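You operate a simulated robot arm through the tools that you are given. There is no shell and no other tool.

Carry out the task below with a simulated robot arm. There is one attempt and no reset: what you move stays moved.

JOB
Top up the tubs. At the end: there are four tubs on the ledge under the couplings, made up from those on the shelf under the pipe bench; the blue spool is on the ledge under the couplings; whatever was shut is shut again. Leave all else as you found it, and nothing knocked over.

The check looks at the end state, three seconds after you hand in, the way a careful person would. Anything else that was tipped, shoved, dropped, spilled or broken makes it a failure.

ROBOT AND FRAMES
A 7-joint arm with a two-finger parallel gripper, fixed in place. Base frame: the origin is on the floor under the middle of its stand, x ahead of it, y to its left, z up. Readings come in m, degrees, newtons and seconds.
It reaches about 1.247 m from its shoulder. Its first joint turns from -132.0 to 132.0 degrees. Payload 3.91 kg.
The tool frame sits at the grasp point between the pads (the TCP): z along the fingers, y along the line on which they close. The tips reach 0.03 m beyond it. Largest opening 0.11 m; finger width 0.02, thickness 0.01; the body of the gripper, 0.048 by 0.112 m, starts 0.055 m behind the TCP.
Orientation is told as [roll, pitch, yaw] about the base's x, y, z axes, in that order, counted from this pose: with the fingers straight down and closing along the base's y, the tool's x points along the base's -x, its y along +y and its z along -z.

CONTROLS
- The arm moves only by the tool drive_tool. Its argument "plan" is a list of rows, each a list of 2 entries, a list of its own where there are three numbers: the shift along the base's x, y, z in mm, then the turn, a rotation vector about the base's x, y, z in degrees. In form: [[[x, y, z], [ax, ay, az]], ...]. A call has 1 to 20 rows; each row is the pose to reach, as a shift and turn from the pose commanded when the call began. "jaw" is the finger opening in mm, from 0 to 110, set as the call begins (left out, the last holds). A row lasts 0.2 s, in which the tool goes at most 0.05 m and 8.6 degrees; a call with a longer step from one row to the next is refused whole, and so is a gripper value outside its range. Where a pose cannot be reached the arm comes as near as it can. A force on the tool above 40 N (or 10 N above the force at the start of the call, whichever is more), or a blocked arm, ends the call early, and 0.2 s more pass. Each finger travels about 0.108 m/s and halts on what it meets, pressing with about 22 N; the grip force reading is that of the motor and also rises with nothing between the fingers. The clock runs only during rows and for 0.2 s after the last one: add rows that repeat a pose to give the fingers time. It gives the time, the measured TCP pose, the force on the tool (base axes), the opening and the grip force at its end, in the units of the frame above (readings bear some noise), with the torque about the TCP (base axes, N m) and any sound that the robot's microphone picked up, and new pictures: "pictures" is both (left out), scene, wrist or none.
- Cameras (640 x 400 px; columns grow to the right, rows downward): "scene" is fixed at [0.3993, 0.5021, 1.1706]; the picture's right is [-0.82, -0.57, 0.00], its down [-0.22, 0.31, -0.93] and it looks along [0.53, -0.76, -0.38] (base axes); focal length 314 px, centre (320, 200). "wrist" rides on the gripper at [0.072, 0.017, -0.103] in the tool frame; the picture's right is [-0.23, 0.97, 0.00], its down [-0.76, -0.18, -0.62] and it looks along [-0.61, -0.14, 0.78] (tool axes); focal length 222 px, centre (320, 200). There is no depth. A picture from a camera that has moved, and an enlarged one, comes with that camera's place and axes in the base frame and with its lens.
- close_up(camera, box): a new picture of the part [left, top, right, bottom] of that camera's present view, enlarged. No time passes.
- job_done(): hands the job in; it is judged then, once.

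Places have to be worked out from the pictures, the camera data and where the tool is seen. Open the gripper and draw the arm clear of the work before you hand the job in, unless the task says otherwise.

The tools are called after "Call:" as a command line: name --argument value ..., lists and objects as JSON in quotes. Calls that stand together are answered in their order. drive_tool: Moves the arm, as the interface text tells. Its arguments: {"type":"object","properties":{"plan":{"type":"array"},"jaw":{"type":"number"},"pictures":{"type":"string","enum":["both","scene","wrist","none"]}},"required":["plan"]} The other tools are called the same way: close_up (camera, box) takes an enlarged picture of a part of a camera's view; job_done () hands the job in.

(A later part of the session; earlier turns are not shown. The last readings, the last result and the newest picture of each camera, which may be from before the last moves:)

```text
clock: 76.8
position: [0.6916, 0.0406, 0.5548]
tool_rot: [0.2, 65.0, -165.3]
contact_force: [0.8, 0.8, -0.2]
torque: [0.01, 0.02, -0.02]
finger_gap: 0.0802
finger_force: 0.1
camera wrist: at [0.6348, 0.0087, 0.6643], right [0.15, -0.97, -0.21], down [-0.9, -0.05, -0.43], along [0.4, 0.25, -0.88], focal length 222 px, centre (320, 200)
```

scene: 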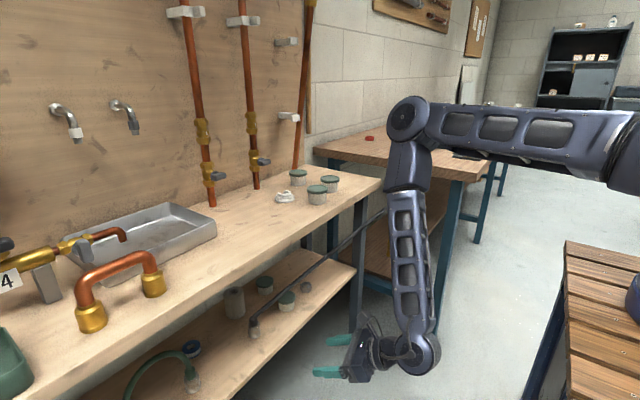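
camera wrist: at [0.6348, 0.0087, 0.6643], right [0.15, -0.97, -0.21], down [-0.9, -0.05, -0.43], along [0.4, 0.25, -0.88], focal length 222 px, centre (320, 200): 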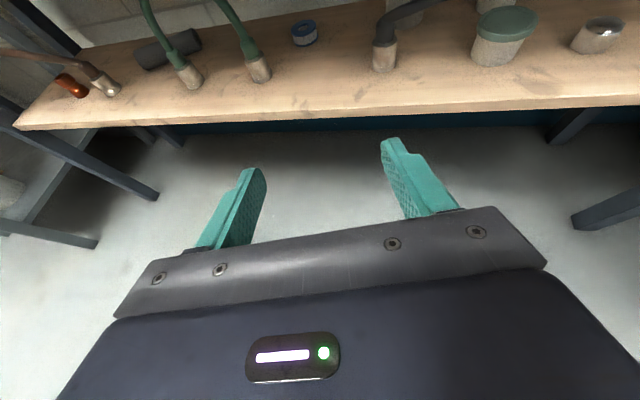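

I enlarge the view of the spool and its neighbours to locate it precisely.

Call:
close_up --camera "wrist" --box '[230, 0, 430, 125]'

Call:
close_up --camera "scene" --box '[150, 300, 290, 400]'

```text
3.20 times, centred on (330, 62) of wrist
camera zoom: at [0.6348, 0.0087, 0.6643], right [0.15, -0.97, -0.21], down [-0.9, -0.05, -0.43], along [0.4, 0.25, -0.88], focal length 711 px, centre (288, 640)
```

zoom: 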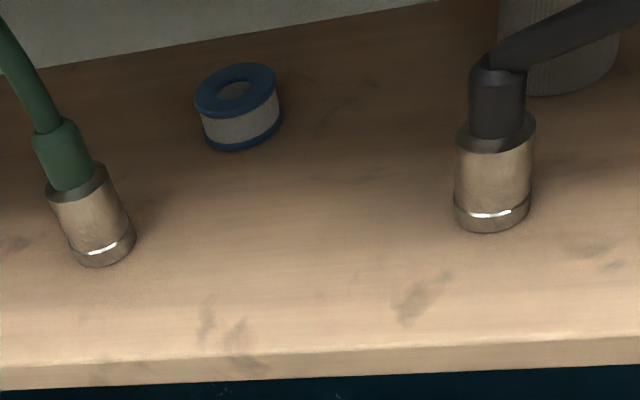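

```text
4.00 times, centred on (220, 350) of scene
camera zoom: at [0.3993, 0.5021, 1.1706], right [-0.82, -0.57, 0.0], down [-0.22, 0.31, -0.93], along [0.53, -0.76, -0.38], focal length 1258 px, centre (720, -400)
```

zoom: 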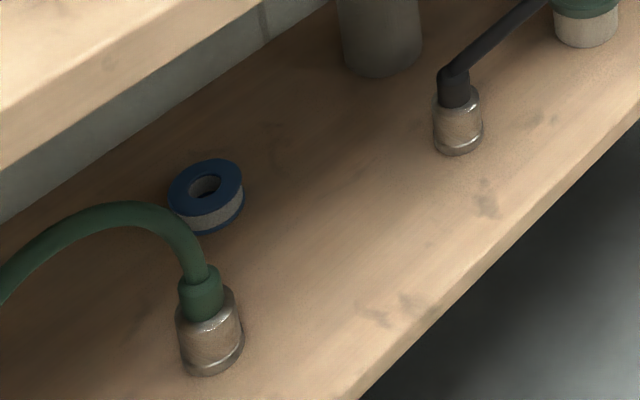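

The spool top is at (1.084,0.159,0.443), Ø≈51 mm; green coupling at (0.992,0.228) and black one at (0.985,0.011). I turn to yaw ≈21° and move to a pre-grasp pose on the line between the couplings.

Call:
drive_tool --plan '[[[15, 3, -25], [0, 0, 3.2]], [[35, 7, -55], [0, 0, 6.4]], [[65, 11, -80], [0, 0, 6.4]], [[95, 16, -92], [0, 0, 6.4]], [[125, 20, -95], [0, 0, 6.4]], [[142, 22.5, -95], [0, 0, 6.4]], [[142, 22.5, -95], [0, 0, 6.4]]]'

```text
clock: 78.4
position: [0.8325, 0.0634, 0.4602]
tool_rot: [0.1, 65.1, -158.9]
contact_force: [0.0, 0.3, 0.6]
torque: [0.01, 0.02, 0.0]
finger_gap: 0.0798
finger_force: 0.1
camera wrist: at [0.7806, 0.025, 0.5696], right [0.26, -0.94, -0.21], down [-0.89, -0.15, -0.43], along [0.37, 0.29, -0.88], focal length 222 px, centre (320, 200)
```

scene: 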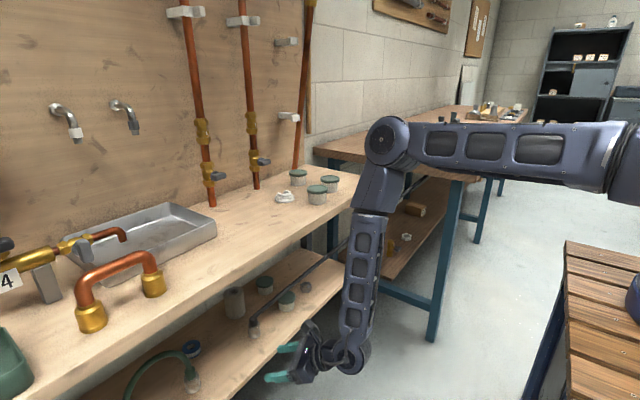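
wrist: 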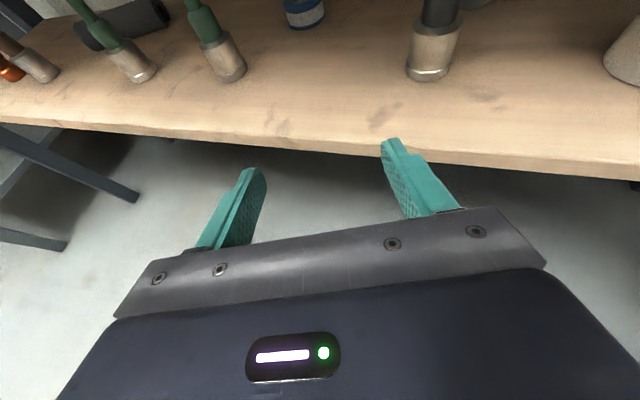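

The lane looks centred on the spool. I advance 150 mm along it, keeping 1.5 cm extra height.

Call:
drive_tool --plan '[[[28, 10.8, 0], [0, 0, 0]], [[56, 21.6, 0], [0, 0, 0]], [[84, 32.4, 0], [0, 0, 0]], [[112, 43.2, 0], [0, 0, 0]], [[140, 54, 0], [0, 0, 0]], [[140, 54, 0], [0, 0, 0]]]'

```text
clock: 79.8
position: [0.9727, 0.1172, 0.4596]
tool_rot: [0.0, 65.0, -158.9]
contact_force: [-0.1, 0.3, 0.0]
torque: [0.04, -0.02, 0.02]
finger_gap: 0.0802
finger_force: 0.0
camera wrist: at [0.9213, 0.0792, 0.5694], right [0.26, -0.94, -0.21], down [-0.89, -0.15, -0.43], along [0.37, 0.29, -0.88], focal length 222 px, centre (320, 200)
```

scene: 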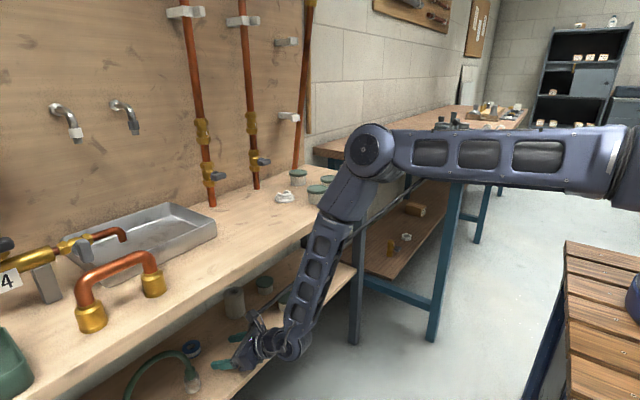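
wrist: 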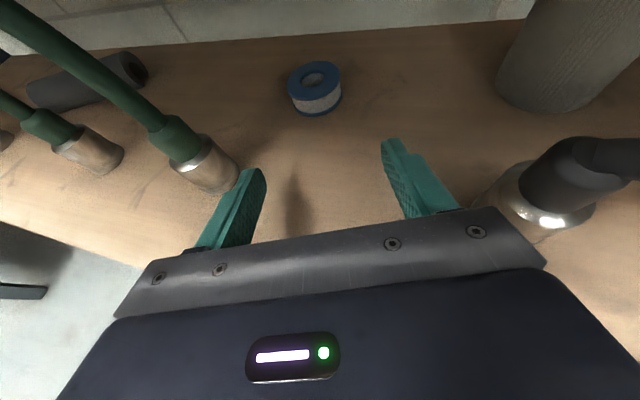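

Spool at (1.087,0.158); both couplings stay ≥19 mm from the gripper. I advance 100 mm further so the pads straddle the spool.

Call:
drive_tool --plan '[[[25, 9, -2], [0, 0, 0]], [[50, 18, -4], [0, 0, 0]], [[75, 27, -6], [0, 0, 0]], [[98, 35.7, -8], [0, 0, 0]], [[98, 35.7, -8], [0, 0, 0]]]'

```text
clock: 81.0
position: [1.071, 0.1533, 0.4514]
tool_rot: [-0.1, 64.9, -159.0]
contact_force: [0.3, 0.3, 0.3]
torque: [0.0, -0.01, -0.02]
finger_gap: 0.08
finger_force: 0.0
camera wrist: at [1.0187, 0.1158, 0.5607], right [0.26, -0.94, -0.21], down [-0.89, -0.15, -0.43], along [0.37, 0.29, -0.88], focal length 222 px, centre (320, 200)
```

scene: 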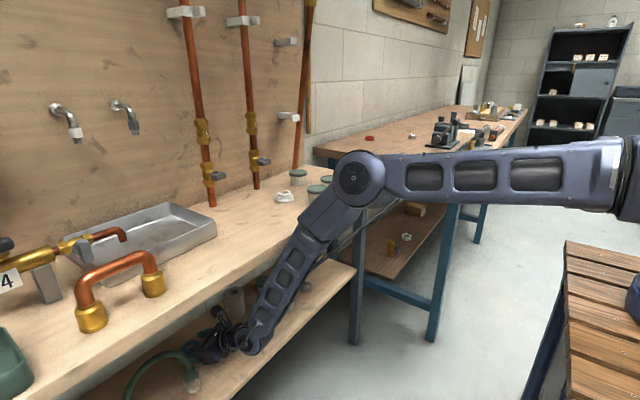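
wrist: 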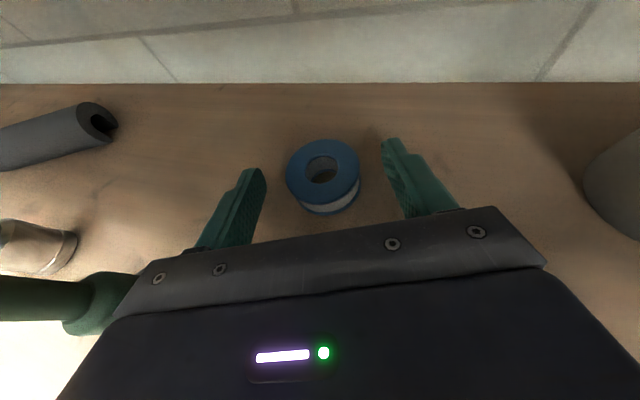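

The spool is centred, 19 mm beyond the TCP. I lower 7 mm toward the shelf, watching the force.

Call:
drive_tool --plan '[[[0, 0, -2.5], [0, 0, 0]], [[0, 0, -5], [0, 0, 0]], [[0, 0, -7], [0, 0, 0]], [[0, 0, -7], [0, 0, 0]]]' --pictures "none"

```text
clock: 82.0
position: [1.0718, 0.1521, 0.4445]
tool_rot: [0.1, 65.0, -158.9]
contact_force: [-0.9, -0.3, 1.6]
torque: [0.04, 0.03, 0.02]
finger_gap: 0.0801
finger_force: 0.0
```

No real contact yet; height is right for the pads to cover the spool's body. I close.

Call:
drive_tool --plan '[[[0, 0, 0], [0, 0, 0]], [[0, 0, 0], [0, 0, 0]], [[0, 0, 0], [0, 0, 0]], [[0, 0, 0], [0, 0, 0]]]' --jaw 20 --pictures "wrist"

```text
clock: 83.0
position: [1.0717, 0.1537, 0.4459]
tool_rot: [0.1, 65.1, -158.8]
contact_force: [-0.3, 0.2, -0.3]
torque: [-0.01, 0.0, 0.0]
finger_gap: 0.0479
finger_force: 22.1
camera wrist: at [1.0192, 0.115, 0.5548], right [0.26, -0.94, -0.21], down [-0.89, -0.15, -0.43], along [0.37, 0.29, -0.88], focal length 222 px, centre (320, 200)
```

wrist: 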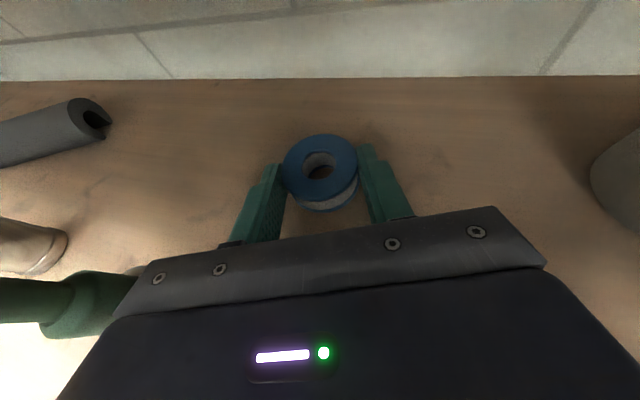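

Gripped at 47.9 mm. I lift 15 mm and check that it comes along.

Call:
drive_tool --plan '[[[0, 0, 5], [0, 0, 0]], [[0, 0, 10], [0, 0, 0]], [[0, 0, 15], [0, 0, 0]], [[0, 0, 15], [0, 0, 0]]]'

```text
clock: 84.0
position: [1.0648, 0.1528, 0.4516]
tool_rot: [-0.4, 64.4, -159.3]
contact_force: [-0.3, -0.2, 0.1]
torque: [-0.01, 0.0, 0.0]
finger_gap: 0.0476
finger_force: 21.6
camera wrist: at [1.0142, 0.1148, 0.5613], right [0.26, -0.94, -0.21], down [-0.9, -0.15, -0.42], along [0.36, 0.29, -0.89], focal length 222 px, centre (320, 200)
```

scene: 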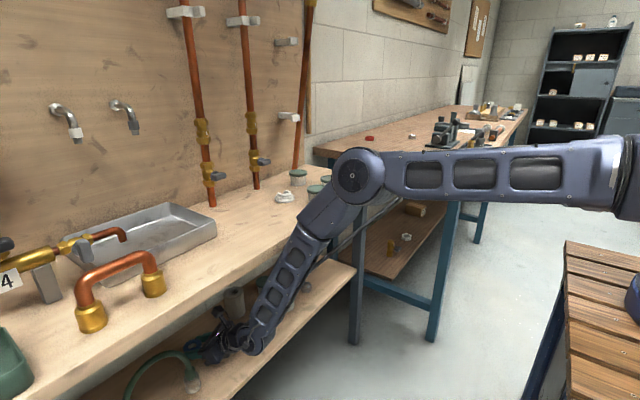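
wrist: 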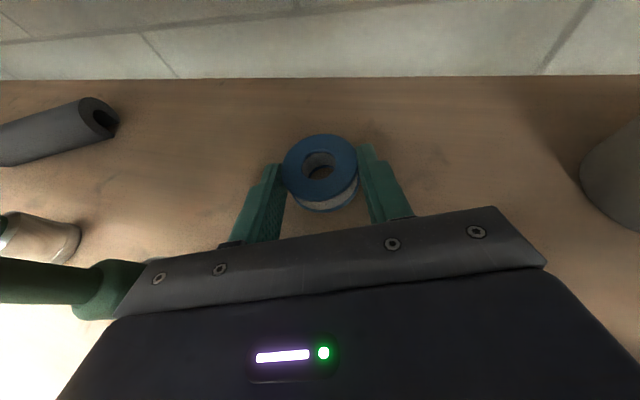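

The lift stalled (z only 0.4516 and pose off by several mm): the forearm is evidently up against the bench's front edge. I lower the command slightly and draw back along the lane at once.

Call:
drive_tool --plan '[[[-8, -3, -7], [0, 0, 0]], [[-20, -7.5, -8], [0, 0, 0]], [[-40, -15, -8], [0, 0, 0]], [[-60, -23, -8], [0, 0, 0]], [[-60, -23, -8], [0, 0, 0]]]'

Call:
close_up --camera "scene" --box '[140, 130, 420, 400]'

```text
clock: 85.2
position: [1.0112, 0.1304, 0.4529]
tool_rot: [0.1, 65.1, -158.9]
contact_force: [0.4, 0.1, -0.8]
torque: [0.02, 0.05, 0.01]
finger_gap: 0.0475
finger_force: 21.7
camera wrist: at [0.9593, 0.0922, 0.5618], right [0.26, -0.94, -0.21], down [-0.89, -0.15, -0.43], along [0.37, 0.29, -0.88], focal length 222 px, centre (320, 200)
```

scene: 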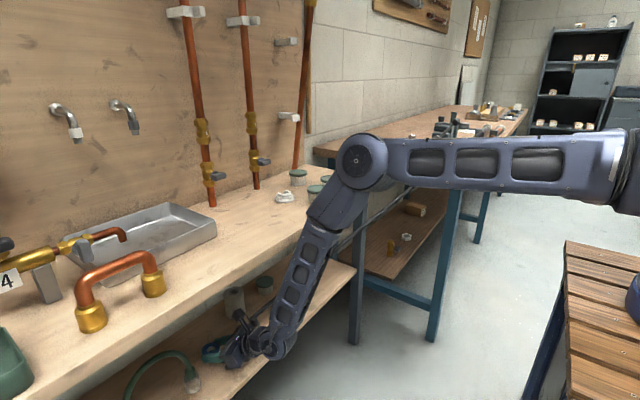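
wrist: 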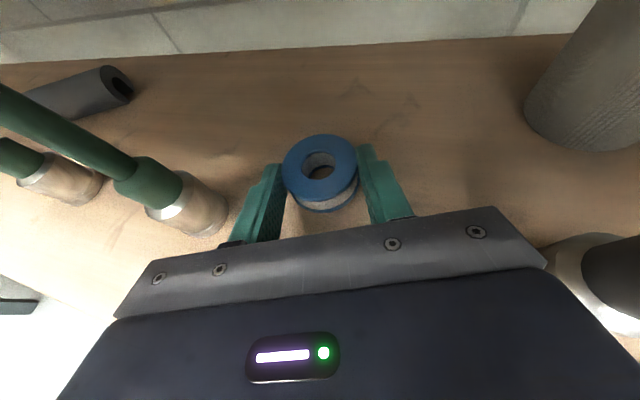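

```text
1.48 times, centred on (280, 265) of scene
camera zoom: at [0.3993, 0.5021, 1.1706], right [-0.82, -0.57, 0.0], down [-0.22, 0.31, -0.93], along [0.53, -0.76, -0.38], focal length 466 px, centre (379, 104)
```

zoom: 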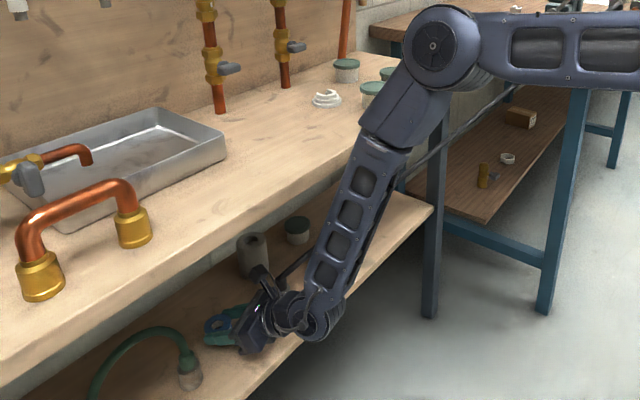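

Back on track: the spool is held 7 mm above the shelf. I continue drawing back along the lane, then raise it in front of the bench.

Call:
drive_tool --plan '[[[-35, -13.5, 3], [0, 0, 0]], [[-70, -27, 6], [0, 0, 0]], [[-105, -40, 8], [0, 0, 0]], [[-145, -56, 8], [0, 0, 0]], [[-185, -71, 8], [0, 0, 0]], [[-225, -87, 8], [0, 0, 0]], [[-265, -100, 10], [0, 0, 0]], [[-305, -105, 20], [0, 0, 0]], [[-325, -105, 60], [0, 0, 0]], [[-325, -105, 105], [0, 0, 0]], [[-325, -105, 150], [0, 0, 0]], [[-325, -105, 195], [0, 0, 0]], [[-325, -105, 240], [0, 0, 0]], [[-325, -105, 285], [0, 0, 0]], [[-325, -105, 330], [0, 0, 0]], [[-325, -105, 375], [0, 0, 0]], [[-325, -105, 420], [0, 0, 0]], [[-325, -105, 460], [0, 0, 0]], [[-325, -105, 460], [0, 0, 0]]]'

```text
clock: 89.2
position: [0.6927, 0.0253, 0.9125]
tool_rot: [0.0, 65.0, -158.8]
contact_force: [-0.1, 0.4, -0.3]
torque: [-0.03, 0.03, -0.04]
finger_gap: 0.0475
finger_force: 22.1
out of reach, approached as far as the arm can: row 14, 15, 16, 18, 19
camera wrist: at [0.6414, -0.0122, 1.0217], right [0.26, -0.94, -0.21], down [-0.89, -0.15, -0.43], along [0.37, 0.29, -0.88], focal length 222 px, centre (320, 200)
```

scene: 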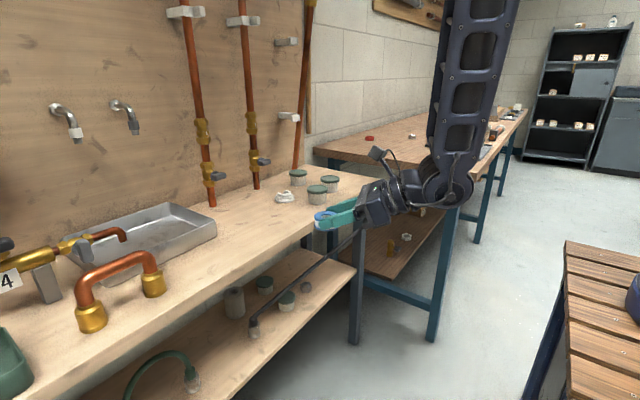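
wrist: 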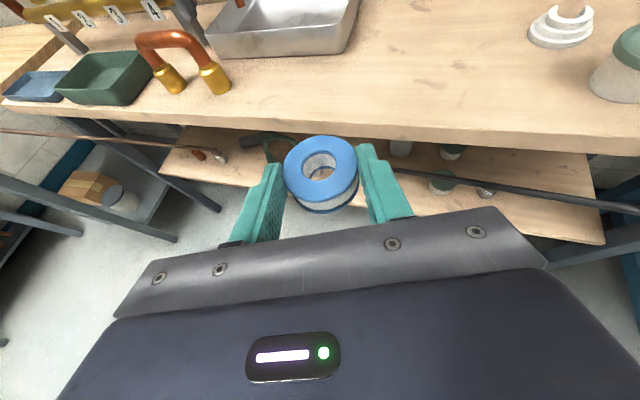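

The spool is secure. I carry it over the bench to about (0.94,0.01), clear of the sink tray and leaving room for the last tub.

Call:
drive_tool --plan '[[[40, -4, 0], [0, 0, 0]], [[80, -8, 0], [0, 0, 0]], [[120, -12, 0], [0, 0, 0]], [[160, -16, 0], [0, 0, 0]], [[200, -20, -10], [0, 0, 0]], [[229, -22, -25], [0, 0, 0]], [[229, -22, -45], [0, 0, 0]], [[229, -22, -62], [0, 0, 0]], [[229, -22, -74], [0, 0, 0]], [[229, -22, -79], [0, 0, 0]], [[229, -22, -79], [0, 0, 0]]]'

```text
clock: 91.6
position: [0.9229, 0.0034, 0.8327]
tool_rot: [0.1, 65.0, -158.9]
contact_force: [0.5, 0.2, -0.6]
torque: [0.02, 0.0, 0.0]
finger_gap: 0.0478
finger_force: 22.1
camera wrist: at [0.8703, -0.0345, 0.9418], right [0.26, -0.94, -0.21], down [-0.89, -0.15, -0.43], along [0.37, 0.29, -0.88], focal length 222 px, centre (320, 200)
```

scene: 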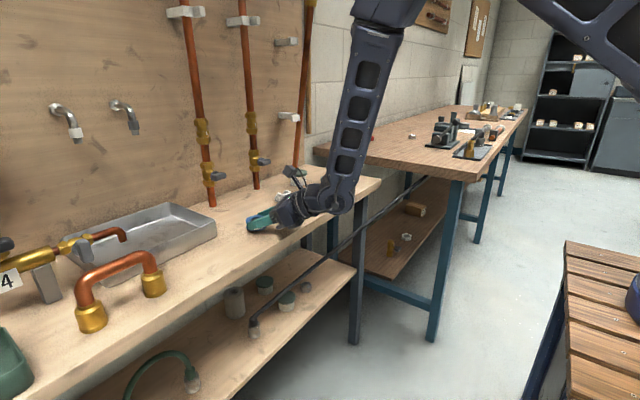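
wrist: 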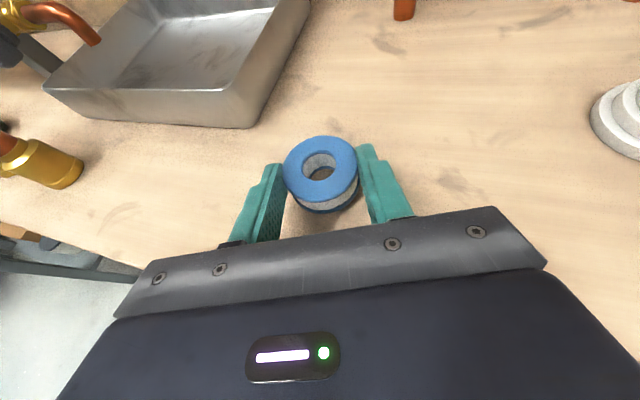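

Spot is free. I lower in small steps (expected touch at about z 0.825).

Call:
drive_tool --plan '[[[0, 0, -2], [0, 0, 0]], [[0, 0, -4], [0, 0, 0]], [[0, 0, -5], [0, 0, 0]], [[0, 0, -5], [0, 0, 0]]]' --pictures "none"

Call:
drive_tool --plan '[[[0, 0, -0.6], [0, 0, 0]], [[0, 0, -1.2], [0, 0, 0]], [[0, 0, -1.2], [0, 0, 0]]]' --pictures "none"

```text
clock: 92.6
position: [0.9239, 0.004, 0.8274]
tool_rot: [0.0, 65.0, -158.9]
contact_force: [0.2, -0.3, 0.3]
torque: [0.01, -0.01, 0.02]
finger_gap: 0.0478
finger_force: 22.1
```

```text
clock: 93.4
position: [0.9227, 0.0041, 0.8271]
tool_rot: [0.2, 65.0, -158.9]
contact_force: [-0.7, -0.4, 6.3]
torque: [0.08, -0.14, -0.03]
finger_gap: 0.0477
finger_force: 21.6
```

Contact (6 N): the spool is down. I open to 75 mm and draw back along the approach line.

Call:
drive_tool --plan '[[[0, 0, 0], [0, 0, 0]], [[0, 0, 0], [0, 0, 0]], [[0, 0, 1], [0, 0, 0]], [[-14, -5.4, 2], [0, 0, 0]], [[-40, -15.4, 4], [0, 0, 0]], [[-75, -29, 10], [0, 0, 0]], [[-115, -44, 20], [0, 0, 0]], [[-155, -60, 40], [0, 0, 0]], [[-190, -73, 60], [0, 0, 0]], [[-190, -73, 60], [0, 0, 0]]]' --jaw 75

```text
clock: 95.6
position: [0.7332, -0.0699, 0.8861]
tool_rot: [0.1, 65.0, -158.9]
contact_force: [-0.7, 0.4, -0.1]
torque: [0.01, -0.02, 0.0]
finger_gap: 0.075
finger_force: 0.1
camera wrist: at [0.681, -0.1073, 0.9956], right [0.26, -0.94, -0.21], down [-0.89, -0.15, -0.43], along [0.37, 0.29, -0.88], focal length 222 px, centre (320, 200)
```

scene: 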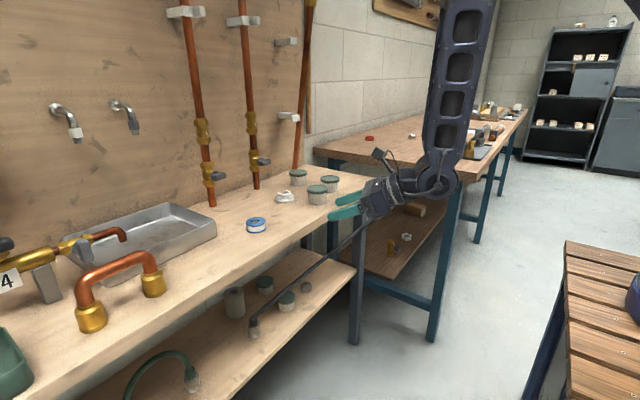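
wrist: 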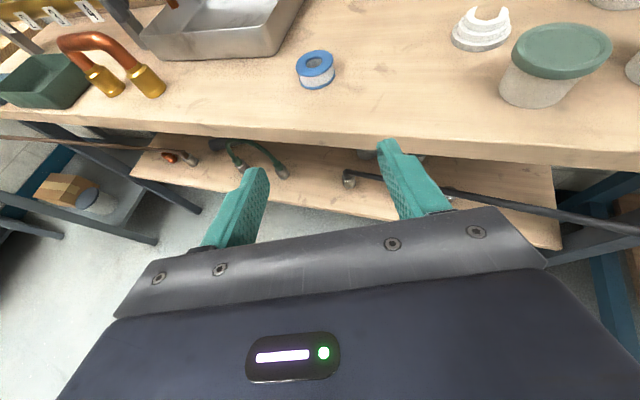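

The spool stands on the bench. For the last tub (D, under the low part of the hose) the camera must ride below the gripper, so I move to a free spot and start rolling the tool back about its own axis.

Call:
drive_tool --plan '[[[-5, -30, 25], [0, 0, 0]], [[-10, -65, 45], [0, 0, 0]], [[-10, -65, 45], [-6.8, -2.6, 3.4]], [[-10, -65, 45], [-13.5, -5.2, 6.8]], [[-10, -65, 45], [-20.3, -7.8, 10.1]], [[-10, -65, 45], [-27.1, -10.4, 13.5]], [[-10, -65, 45], [-33.8, -13.1, 16.9]], [[-10, -65, 45], [-40.6, -15.7, 20.3]], [[-10, -65, 45], [-47.4, -18.3, 23.7]], [[-10, -65, 45], [-54.1, -20.9, 27.0]], [[-10, -65, 45], [-60.9, -23.5, 30.4]], [[-10, -65, 45], [-67.6, -26.1, 33.8]], [[-10, -65, 45], [-74.4, -28.7, 37.2]], [[-10, -65, 45], [-81.2, -31.3, 40.6]], [[-10, -65, 45], [-87.9, -33.9, 43.9]], [[-10, -65, 45], [-94.7, -36.5, 47.3]], [[-10, -65, 45], [-101.5, -39.2, 50.7]], [[-10, -65, 45], [-108.2, -41.8, 54.1]], [[-10, -65, 45], [-108.2, -41.8, 54.1]]]'

```text
clock: 99.6
position: [0.7233, -0.1351, 0.9316]
tool_rot: [59.5, -34.0, -50.6]
contact_force: [-0.3, 0.2, -0.3]
torque: [0.01, 0.02, -0.01]
finger_gap: 0.075
finger_force: 0.0
camera wrist: at [0.5996, -0.1102, 0.9467], right [0.2, 0.53, 0.82], down [-0.14, -0.82, 0.56], along [0.97, -0.23, -0.09], focal length 222 px, centre (320, 200)
```

scene: 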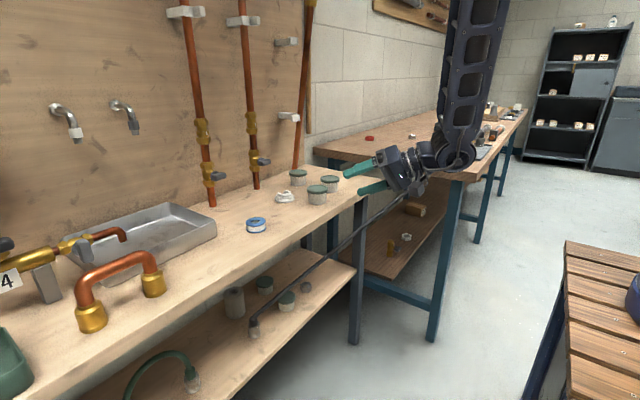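
wrist: 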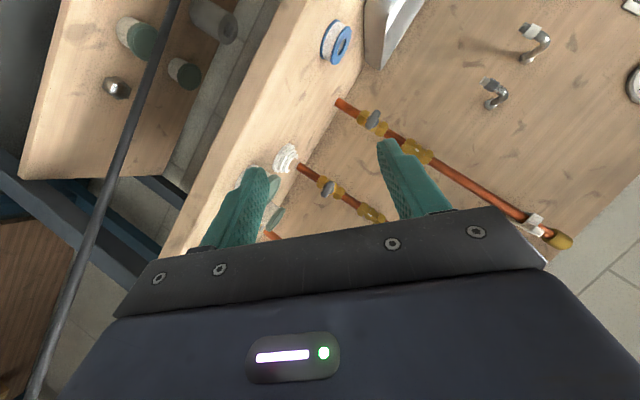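

Rolled 128°. I complete the remaining 52° so the camera is underneath.

Call:
drive_tool --plan '[[[0, 0, 0], [-6.8, -2.6, 3.4]], [[0, 0, 0], [-13.5, -5.2, 6.8]], [[0, 0, 0], [-20.3, -7.8, 10.1]], [[0, 0, 0], [-27.1, -10.4, 13.5]], [[0, 0, 0], [-33.8, -13.1, 16.9]], [[0, 0, 0], [-40.6, -15.7, 20.3]], [[0, 0, 0], [-44.0, -17.0, 22.0]], [[0, 0, 0], [-44.0, -17.0, 22.0]]]' --pictures "none"

```text
clock: 101.4
position: [0.7221, -0.1339, 0.9312]
tool_rot: [0.0, -65.0, 21.3]
contact_force: [0.3, -0.1, 0.2]
torque: [0.0, -0.03, -0.03]
finger_gap: 0.075
finger_force: 0.0
```

Camera is now underneath (yaw 21°, 25° down). I square the yaw to 0.

Call:
drive_tool --plan '[[[-5, 0, -10], [0, 0, -7.1]], [[-10, 0, -20], [0, 0, -14.2]], [[-15, -4, -40], [0, 0, -21.3]], [[-20, -8, -80], [0, 0, -21.3]], [[-20, -8, -80], [0, 0, -21.3]]]' --pictures "none"

Call:
drive_tool --plan '[[[0, 0, -40], [0, -6, 0]], [[0, 0, -80], [0, -12, 0]], [[0, 0, -120], [0, -19, 0]], [[0, 0, -165], [0, -19, 0]], [[0, 0, -210], [0, -19, 0]], [[0, 0, -255], [0, -19, 0]], [[0, 0, -300], [0, -19, 0]], [[0, 0, -345], [0, -19, 0]], [[5, 0, -380], [0, -19, 0]], [[10, 0, -395], [0, -19, 0]], [[10, 0, -395], [0, -19, 0]]]' --jaw 90

```text
clock: 102.6
position: [0.696, -0.1472, 0.8794]
tool_rot: [0.0, -64.9, -0.1]
contact_force: [0.4, -0.3, 0.6]
torque: [0.01, -0.03, -0.02]
finger_gap: 0.075
finger_force: 0.1
out of reach, approached as far as the arm can: row 4, 5
```

```text
clock: 105.0
position: [0.7125, -0.2205, 0.4922]
tool_rot: [33.1, -82.3, -28.8]
contact_force: [-0.1, 0.6, 1.0]
torque: [-0.03, 0.04, -0.01]
finger_gap: 0.0899
finger_force: 0.1
out of reach, approached as far as the arm can: row 1, 2, 3, 4, 5, 6, 7, 8, 9, 10, 11
camera wrist: at [0.601, -0.207, 0.4334], right [-0.04, 0.95, 0.3], down [-0.51, -0.28, 0.81], along [0.86, -0.12, 0.5], focal length 222 px, centre (320, 200)
```

scene: 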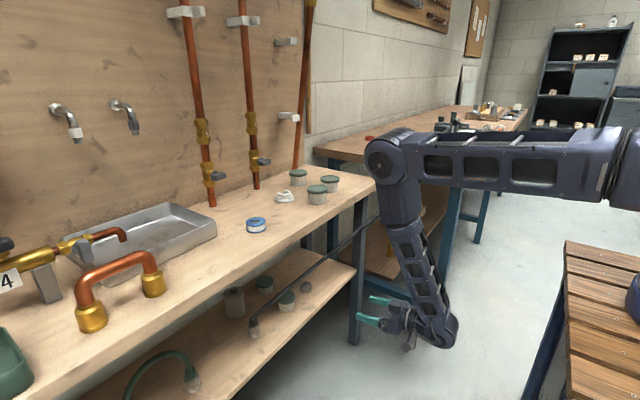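
wrist: 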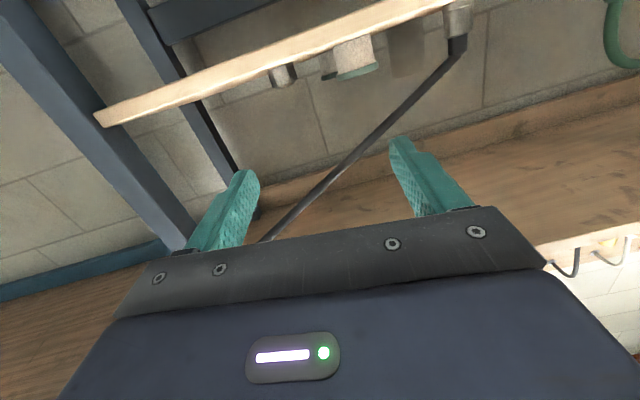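

The arm could not keep the pose in this roll at such a short reach (it sits at (0.7125,-0.2205,0.492), ~6° off). I correct the orientation while extending forward a bit, still outside the shelf and hose, to see if it becomes reachable.

Call:
drive_tool --plan '[[[20, 20, -5], [-1.4, 0.1, -1.3]], [[45, 40, -10], [-2.8, 0.3, -2.7]], [[70, 60, -15], [-4.2, 0.4, -4.0]], [[95, 75, -20], [-4.2, 0.4, -4.0]], [[115, 78, -25], [-4.2, 0.4, -4.0]], [[115, 78, -25], [-4.2, 0.4, -4.0]]]'

```text
clock: 106.4
position: [0.8336, -0.2099, 0.4701]
tool_rot: [28.4, -81.4, -23.4]
contact_force: [0.0, -0.5, -0.4]
torque: [0.04, 0.0, 0.07]
finger_gap: 0.0896
finger_force: 0.1
out of reach, approached as far as the arm can: row 1, 2, 3, 4, 5, 6
camera wrist: at [0.7213, -0.1972, 0.4139], right [-0.05, 0.95, 0.29], down [-0.5, -0.28, 0.82], along [0.87, -0.11, 0.49], focal length 222 px, centre (320, 200)
```

scene: 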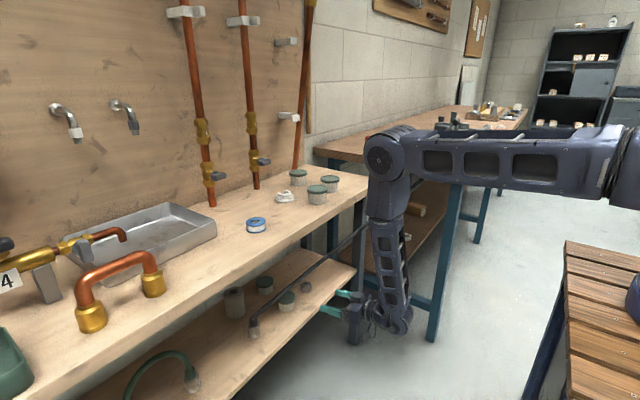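
wrist: 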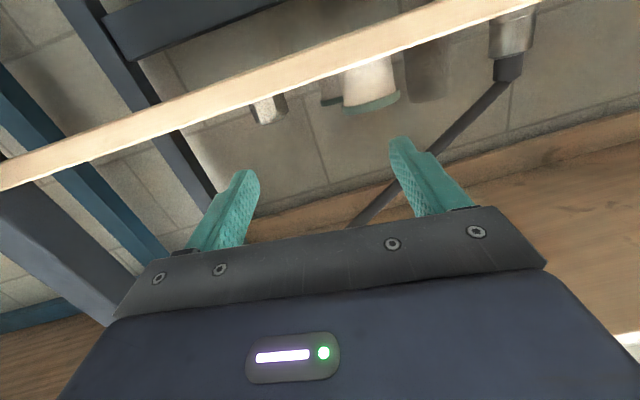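

This roll hits a joint limit and cannot be squared up. Recomputing, with the fingertips gripping tub D 20 mm ahead of the TCP the flipped camera stays behind the hose (≥25 mm clear), so I'll go back to the flipped roll. First I retreat out and up.

Call:
drive_tool --plan '[[[-30, 0, 0], [0, 0, 0]], [[-65, 0, 5], [0, 0, 0]], [[-100, 0, 10], [0, 0, 0]], [[-125, 0, 25], [0, 0, 0]], [[-125, 0, 65], [0, 0, 0]], [[-125, 0, 110], [0, 5, 0]], [[-125, 0, 155], [0, 10, 0]], [[-125, 0, 200], [0, 15, 0]], [[-125, 0, 245], [0, 18, 0]], [[-125, 0, 290], [0, 18, 0]], [[-120, 0, 335], [0, 18, 0]], [[-115, 0, 380], [0, 18, 0]], [[-110, 10, 425], [0, 18, 0]], [[-110, 20, 460], [0, 18, 0]], [[-110, 20, 460], [0, 18, 0]]]'

```text
clock: 109.6
position: [0.7238, -0.1906, 0.932]
tool_rot: [12.1, -63.8, -7.8]
contact_force: [0.0, 0.0, -0.5]
torque: [0.02, 0.0, 0.03]
finger_gap: 0.09
finger_force: 0.1
camera wrist: at [0.5991, -0.1781, 0.9123], right [0.05, 0.95, 0.29], down [-0.22, -0.28, 0.94], along [0.98, -0.11, 0.19], focal length 222 px, centre (320, 200)
```

scene: 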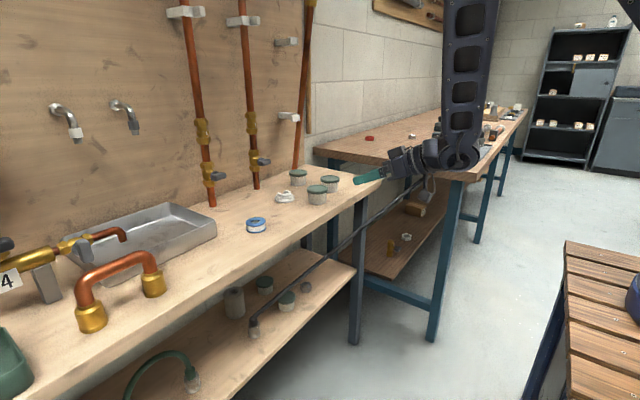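
wrist: 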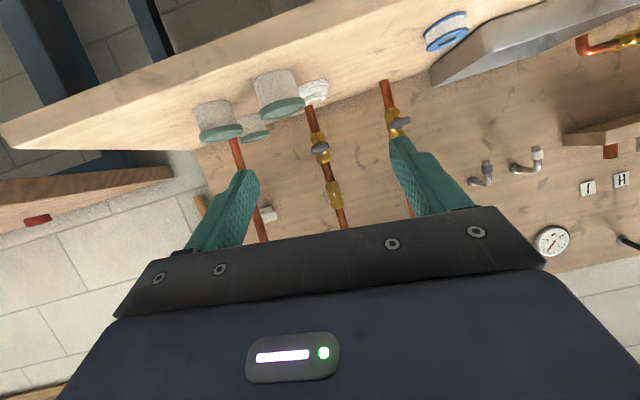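

Reached cleanly. I roll the tool back (+160° about its own axis) to the flipped orientation.

Call:
drive_tool --plan '[[[0, 0, 0], [7.18, 0.71, -3.45]], [[0, 0, 0], [14.36, 1.42, -6.91]], [[0, 0, 0], [21.54, 2.13, -10.36]], [[0, 0, 0], [28.72, 2.84, -13.81]], [[0, 0, 0], [35.9, 3.54, -17.27]], [[0, 0, 0], [43.08, 4.25, -20.72]], [[0, 0, 0], [50.27, 4.96, -24.18]], [[0, 0, 0], [57.45, 5.67, -27.63]], [[0, 0, 0], [64.63, 6.38, -31.08]], [[0, 0, 0], [71.81, 7.09, -34.54]], [[0, 0, 0], [78.99, 7.8, -37.99]], [[0, 0, 0], [86.17, 8.51, -41.44]], [[0, 0, 0], [93.35, 9.21, -44.9]], [[0, 0, 0], [100.53, 9.92, -48.35]], [[0, 0, 0], [107.71, 10.63, -51.8]], [[0, 0, 0], [114.89, 11.34, -55.26]], [[0, 0, 0], [122.07, 12.05, -58.71]], [[0, 0, 0], [129.25, 12.76, -62.16]], [[0, 0, 0], [136.43, 13.47, -65.62]], [[0, 0, 0], [143.6, 14.18, -69.07]]]'

```text
clock: 113.8
position: [0.7252, -0.19, 0.9307]
tool_rot: [26.8, 61.0, -144.3]
contact_force: [0.5, 0.2, -0.4]
torque: [0.03, -0.01, -0.02]
finger_gap: 0.0899
finger_force: 0.0
camera wrist: at [0.6638, -0.1944, 1.0431], right [0.1, -0.99, 0.01], down [-0.89, -0.1, -0.44], along [0.43, 0.03, -0.9], focal length 222 px, centre (320, 200)
```

scene: 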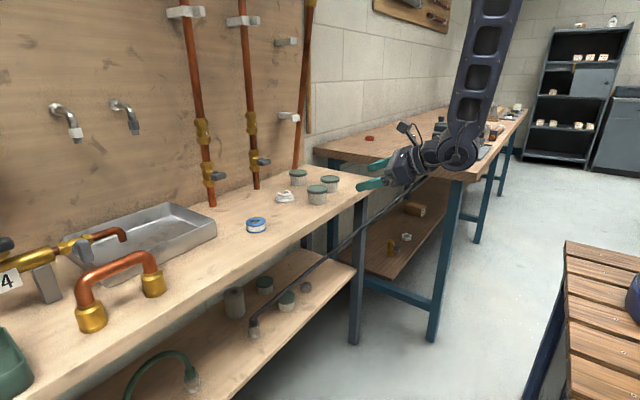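
wrist: 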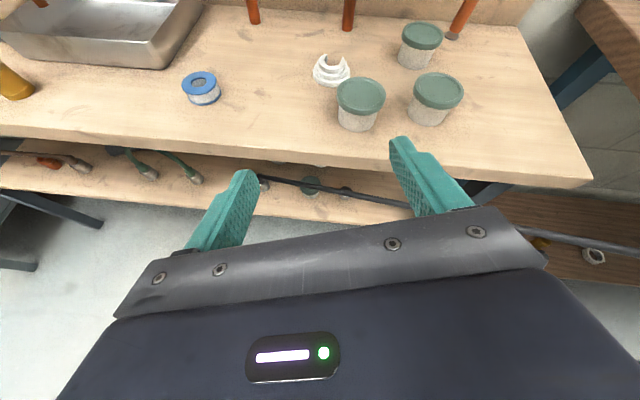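

I correct the remaining 17° so the closing line is level (target yaw ≈2°, fingers 20° down), staying in free space.

Call:
drive_tool --plan '[[[-5, 10, 0], [4.4, -1.6, -3.0]], [[-10, 20, -10], [8.9, -3.2, -6.1]], [[-15, 35, -20], [13.3, -4.74, -9.12]], [[-15, 35, -20], [13.3, -4.74, -9.12]]]' --pictures "none"

```text
clock: 114.8
position: [0.7087, -0.1541, 0.9115]
tool_rot: [0.1, 70.1, -177.7]
contact_force: [0.4, 0.6, -0.3]
torque: [-0.02, 0.01, -0.01]
finger_gap: 0.0898
finger_force: 0.1
```

Orientation is level again. I lower in front of the bench to z≈0.50.

Call:
drive_tool --plan '[[[0, 0, -45], [0, 0, 0]], [[0, 0, -90], [0, 0, 0]], [[0, 0, -135], [0, 0, 0]], [[0, 0, -180], [0, 0, 0]], [[0, 0, -225], [0, 0, 0]], [[0, 0, -270], [0, 0, 0]], [[0, 2, -315], [0, 0, 0]], [[5, 4, -360], [0, 0, 0]], [[15, 6, -400], [0, 0, 0]], [[30, 8, -430], [0, 0, 0]], [[30, 8, -430], [0, 0, 0]]]'

```text
clock: 117.2
position: [0.7392, -0.1466, 0.4815]
tool_rot: [0.4, 70.0, -177.7]
contact_force: [-0.7, 0.6, -0.7]
torque: [0.02, 0.04, -0.01]
finger_gap: 0.0901
finger_force: 0.1
out of reach, approached as far as the arm can: row 1, 2, 3
camera wrist: at [0.6682, -0.1663, 0.5846], right [-0.05, -0.98, -0.21], down [-0.85, 0.15, -0.5], along [0.52, 0.16, -0.84], focal length 222 px, centre (320, 200)
```

scene: 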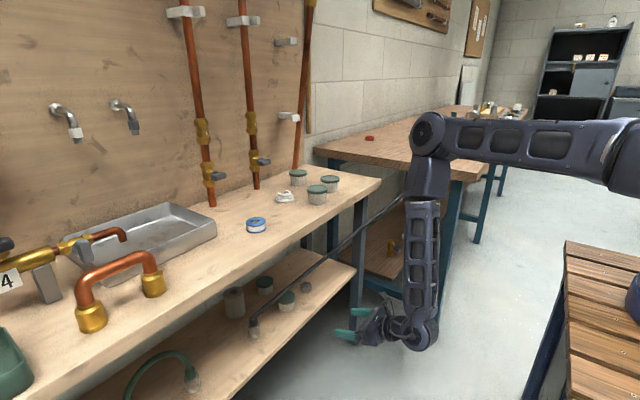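
wrist: 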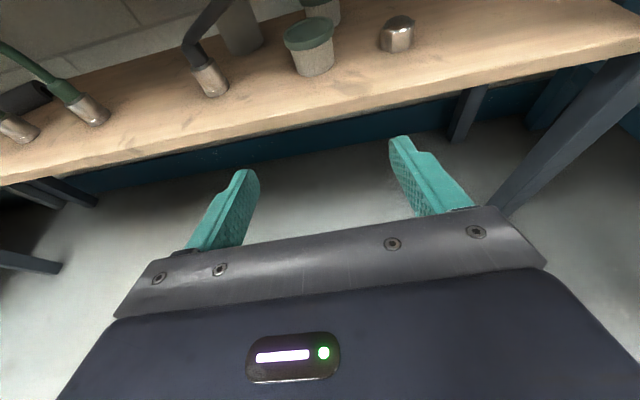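

Tub D ≈ (0.985,-0.141). I flatten to about 9° down and move to a pre-grasp with fingertips just before the shelf edge.

Call:
drive_tool --plan '[[[20, 0, -5], [0.22, -5.5, 0]], [[45, 0, -10], [0.44, -11, 0]], [[75, 0.5, -15], [0.44, -11, 0]], [[105, 0.5, -17], [0.44, -11, 0]], [[105, 0.5, -17], [0.44, -11, 0]]]'

Call:
close_up --camera "scene" --box '[230, 220, 410, 345]'

```text
clock: 118.4
position: [0.8447, -0.1465, 0.4637]
tool_rot: [0.4, 80.9, -177.9]
contact_force: [0.7, 0.1, 0.1]
torque: [-0.02, 0.0, 0.0]
finger_gap: 0.09
finger_force: 0.1
camera wrist: at [0.7544, -0.1666, 0.5516], right [0.0, -0.97, -0.22], down [-0.74, 0.15, -0.66], along [0.67, 0.16, -0.72], focal length 222 px, centre (320, 200)
```

scene: 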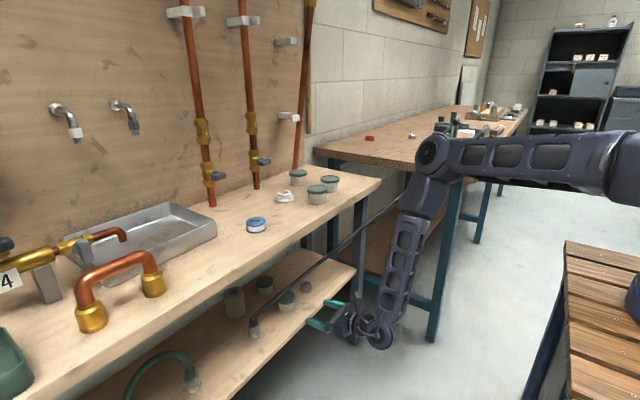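
wrist: 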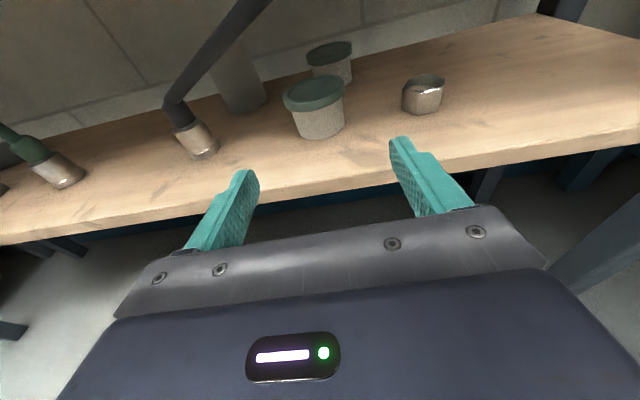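

```text
3.20 times, centred on (320, 282) of scene
camera zoom: at [0.3993, 0.5021, 1.1706], right [-0.82, -0.57, 0.0], down [-0.22, 0.31, -0.93], along [0.53, -0.76, -0.38], focal length 1006 px, centre (320, -64)
```

zoom: 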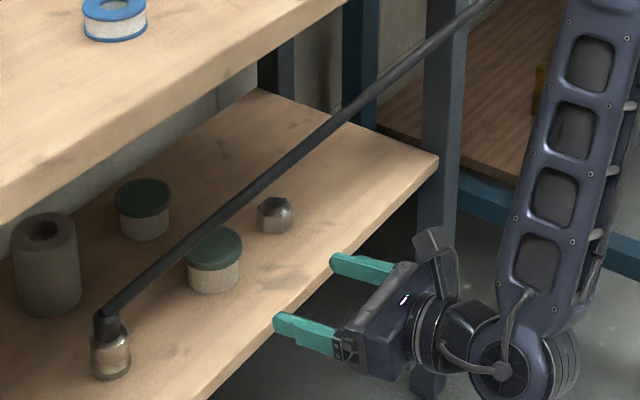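

The hose sits slightly higher than modelled, and the camera block and fingers will stay well to the right of it in the scene view. I advance the first 65 mm toward tub D.

Call:
drive_tool --plan '[[[20, 1, 0], [0, 0, 0]], [[40, 2, -1], [0, 0, 0]], [[65, 3, -1], [0, 0, 0]], [[65, 3, -1], [0, 0, 0]]]'

Call:
close_up --camera "scene" --box '[230, 220, 410, 345]'

```text
clock: 119.4
position: [0.9097, -0.1437, 0.4631]
tool_rot: [0.3, 80.9, -177.8]
contact_force: [-0.1, 0.6, -0.7]
torque: [0.01, 0.0, 0.0]
finger_gap: 0.0899
finger_force: 0.1
camera wrist: at [0.82, -0.1635, 0.5509], right [0.0, -0.97, -0.22], down [-0.74, 0.15, -0.66], along [0.67, 0.16, -0.72], focal length 222 px, centre (320, 200)
```

scene: 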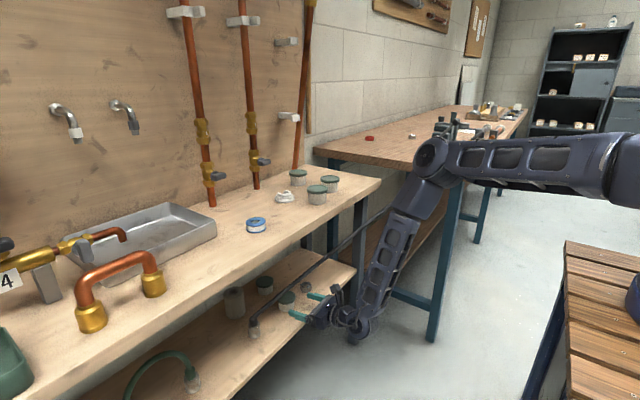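
wrist: 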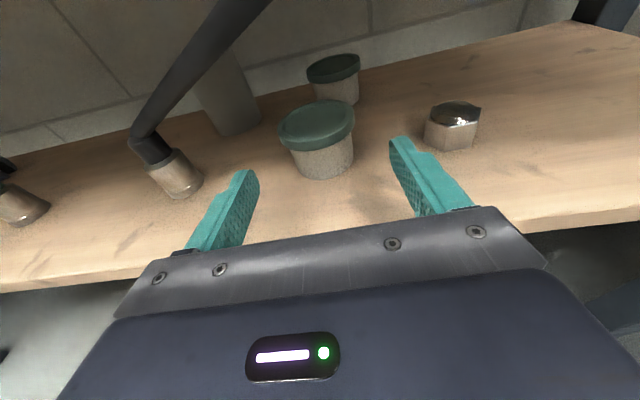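

```text
3.20 times, centred on (320, 282) of scene
camera zoom: at [0.3993, 0.5021, 1.1706], right [-0.82, -0.57, 0.0], down [-0.22, 0.31, -0.93], along [0.53, -0.76, -0.38], focal length 1006 px, centre (320, -64)
```

zoom: 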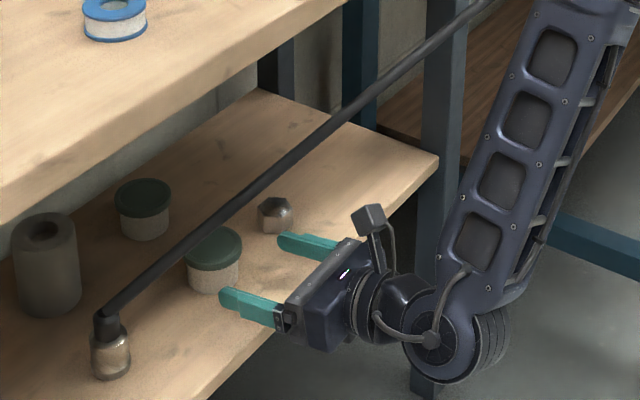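

All clear. I advance the remaining 54 mm so that tub D's centre lies 20 mm beyond the TCP.

Call:
drive_tool --plan '[[[18, 1, 0], [0, 0, 0]], [[36, 2, -0.5], [0, 0, 0]], [[54, 3, -0.5], [0, 0, 0]], [[54, 3, -0.5], [0, 0, 0]]]'

Call:
close_up --camera "scene" --box '[230, 220, 410, 345]'

```text
clock: 120.4
position: [0.9634, -0.1409, 0.464]
tool_rot: [0.2, 80.9, -177.7]
contact_force: [0.3, 0.1, -0.5]
torque: [0.02, -0.04, -0.03]
finger_gap: 0.09
finger_force: 0.1
camera wrist: at [0.8744, -0.1599, 0.5509], right [0.0, -0.97, -0.22], down [-0.74, 0.15, -0.66], along [0.67, 0.16, -0.72], focal length 222 px, centre (320, 200)
```

scene: 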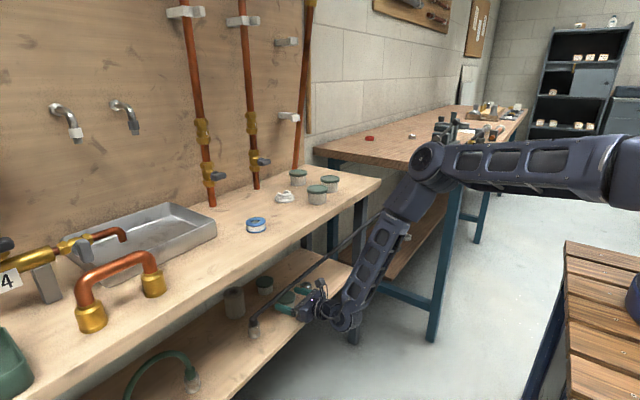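
wrist: 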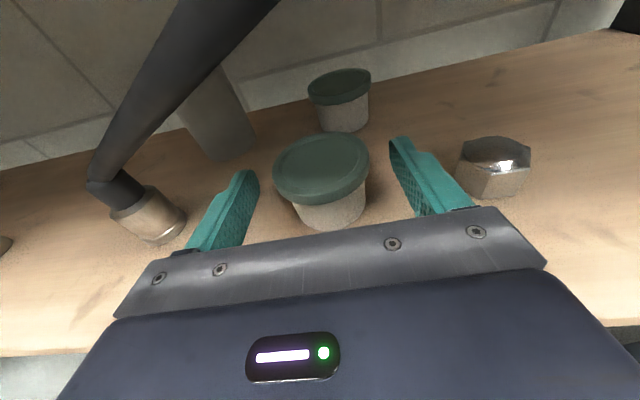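

```text
3.20 times, centred on (320, 282) of scene
camera zoom: at [0.3993, 0.5021, 1.1706], right [-0.82, -0.57, 0.0], down [-0.22, 0.31, -0.93], along [0.53, -0.76, -0.38], focal length 1006 px, centre (320, -64)
```

zoom: 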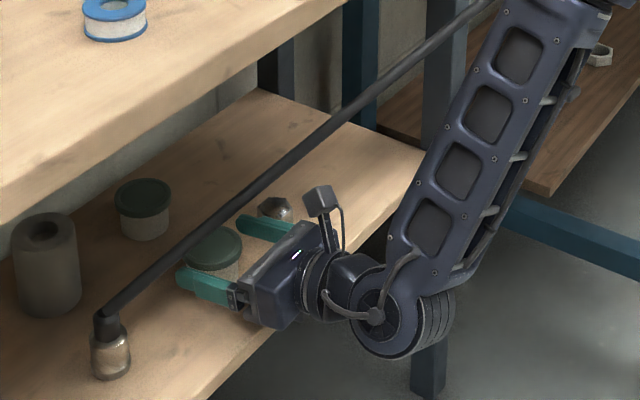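

Clear, with visible margin to the hose. I advance 6 mm more for a deeper grip and then close.

Call:
drive_tool --plan '[[[3, 0, -0.5], [0, 0, 0]], [[6, 0, -1], [0, 0, 0]], [[6, 0, -1], [0, 0, 0]]]' --pictures "none"

Call:
drive_tool --plan '[[[0, 0, 0], [0, 0, 0]], [[0, 0, 0], [0, 0, 0]], [[0, 0, 0], [0, 0, 0]], [[0, 0, 0], [0, 0, 0]]]' --jaw 30 --pictures "wrist"

```text
clock: 121.2
position: [0.9705, -0.1412, 0.4626]
tool_rot: [0.3, 81.0, -177.8]
contact_force: [0.2, 0.6, 1.1]
torque: [-0.02, 0.02, 0.0]
finger_gap: 0.09
finger_force: 0.1
```

```text
clock: 122.2
position: [0.9689, -0.1407, 0.4621]
tool_rot: [0.2, 81.0, -177.7]
contact_force: [1.2, -0.1, 0.4]
torque: [-0.02, -0.04, 0.0]
finger_gap: 0.0646
finger_force: 22.1
camera wrist: at [0.8799, -0.1601, 0.55], right [0.0, -0.97, -0.22], down [-0.74, 0.15, -0.66], along [0.67, 0.16, -0.72], focal length 222 px, centre (320, 200)
```

wrist: 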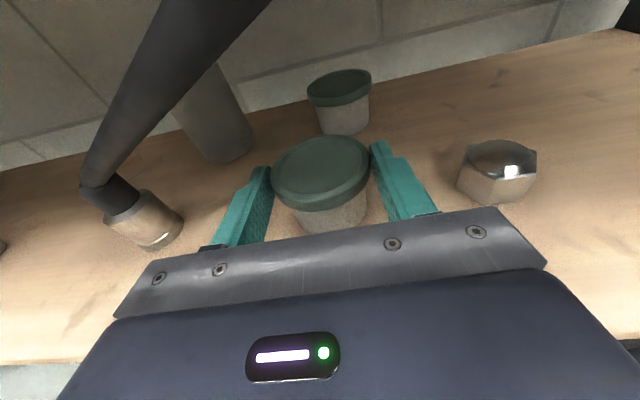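

Gripped at 64.6 mm. I lift 8 mm while starting to draw back, then check.

Call:
drive_tool --plan '[[[0, 0, 4], [0, 0, 0]], [[-4, 0, 8], [0, 0, 0]], [[-20, -0.7, 9], [0, 0, 0]], [[-40, -1.5, 10], [0, 0, 0]], [[-40, -1.5, 10], [0, 0, 0]]]'

```text
clock: 123.4
position: [0.9287, -0.1427, 0.4718]
tool_rot: [0.2, 81.0, -177.9]
contact_force: [-0.3, 0.2, -1.2]
torque: [0.01, 0.08, 0.02]
finger_gap: 0.0647
finger_force: 21.9
camera wrist: at [0.8392, -0.1624, 0.5597], right [0.0, -0.97, -0.22], down [-0.74, 0.15, -0.66], along [0.67, 0.16, -0.72], focal length 222 px, centre (320, 200)
```

scene: 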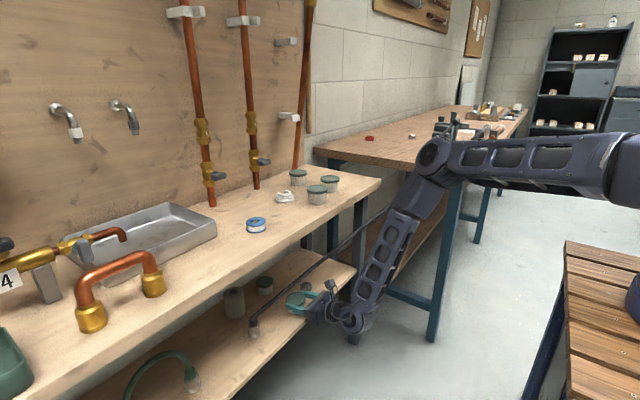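
wrist: 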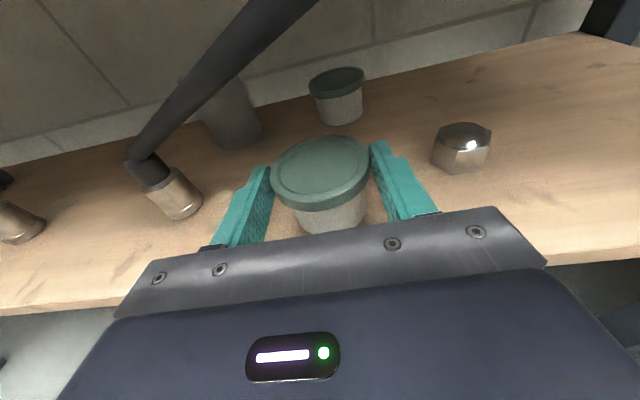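

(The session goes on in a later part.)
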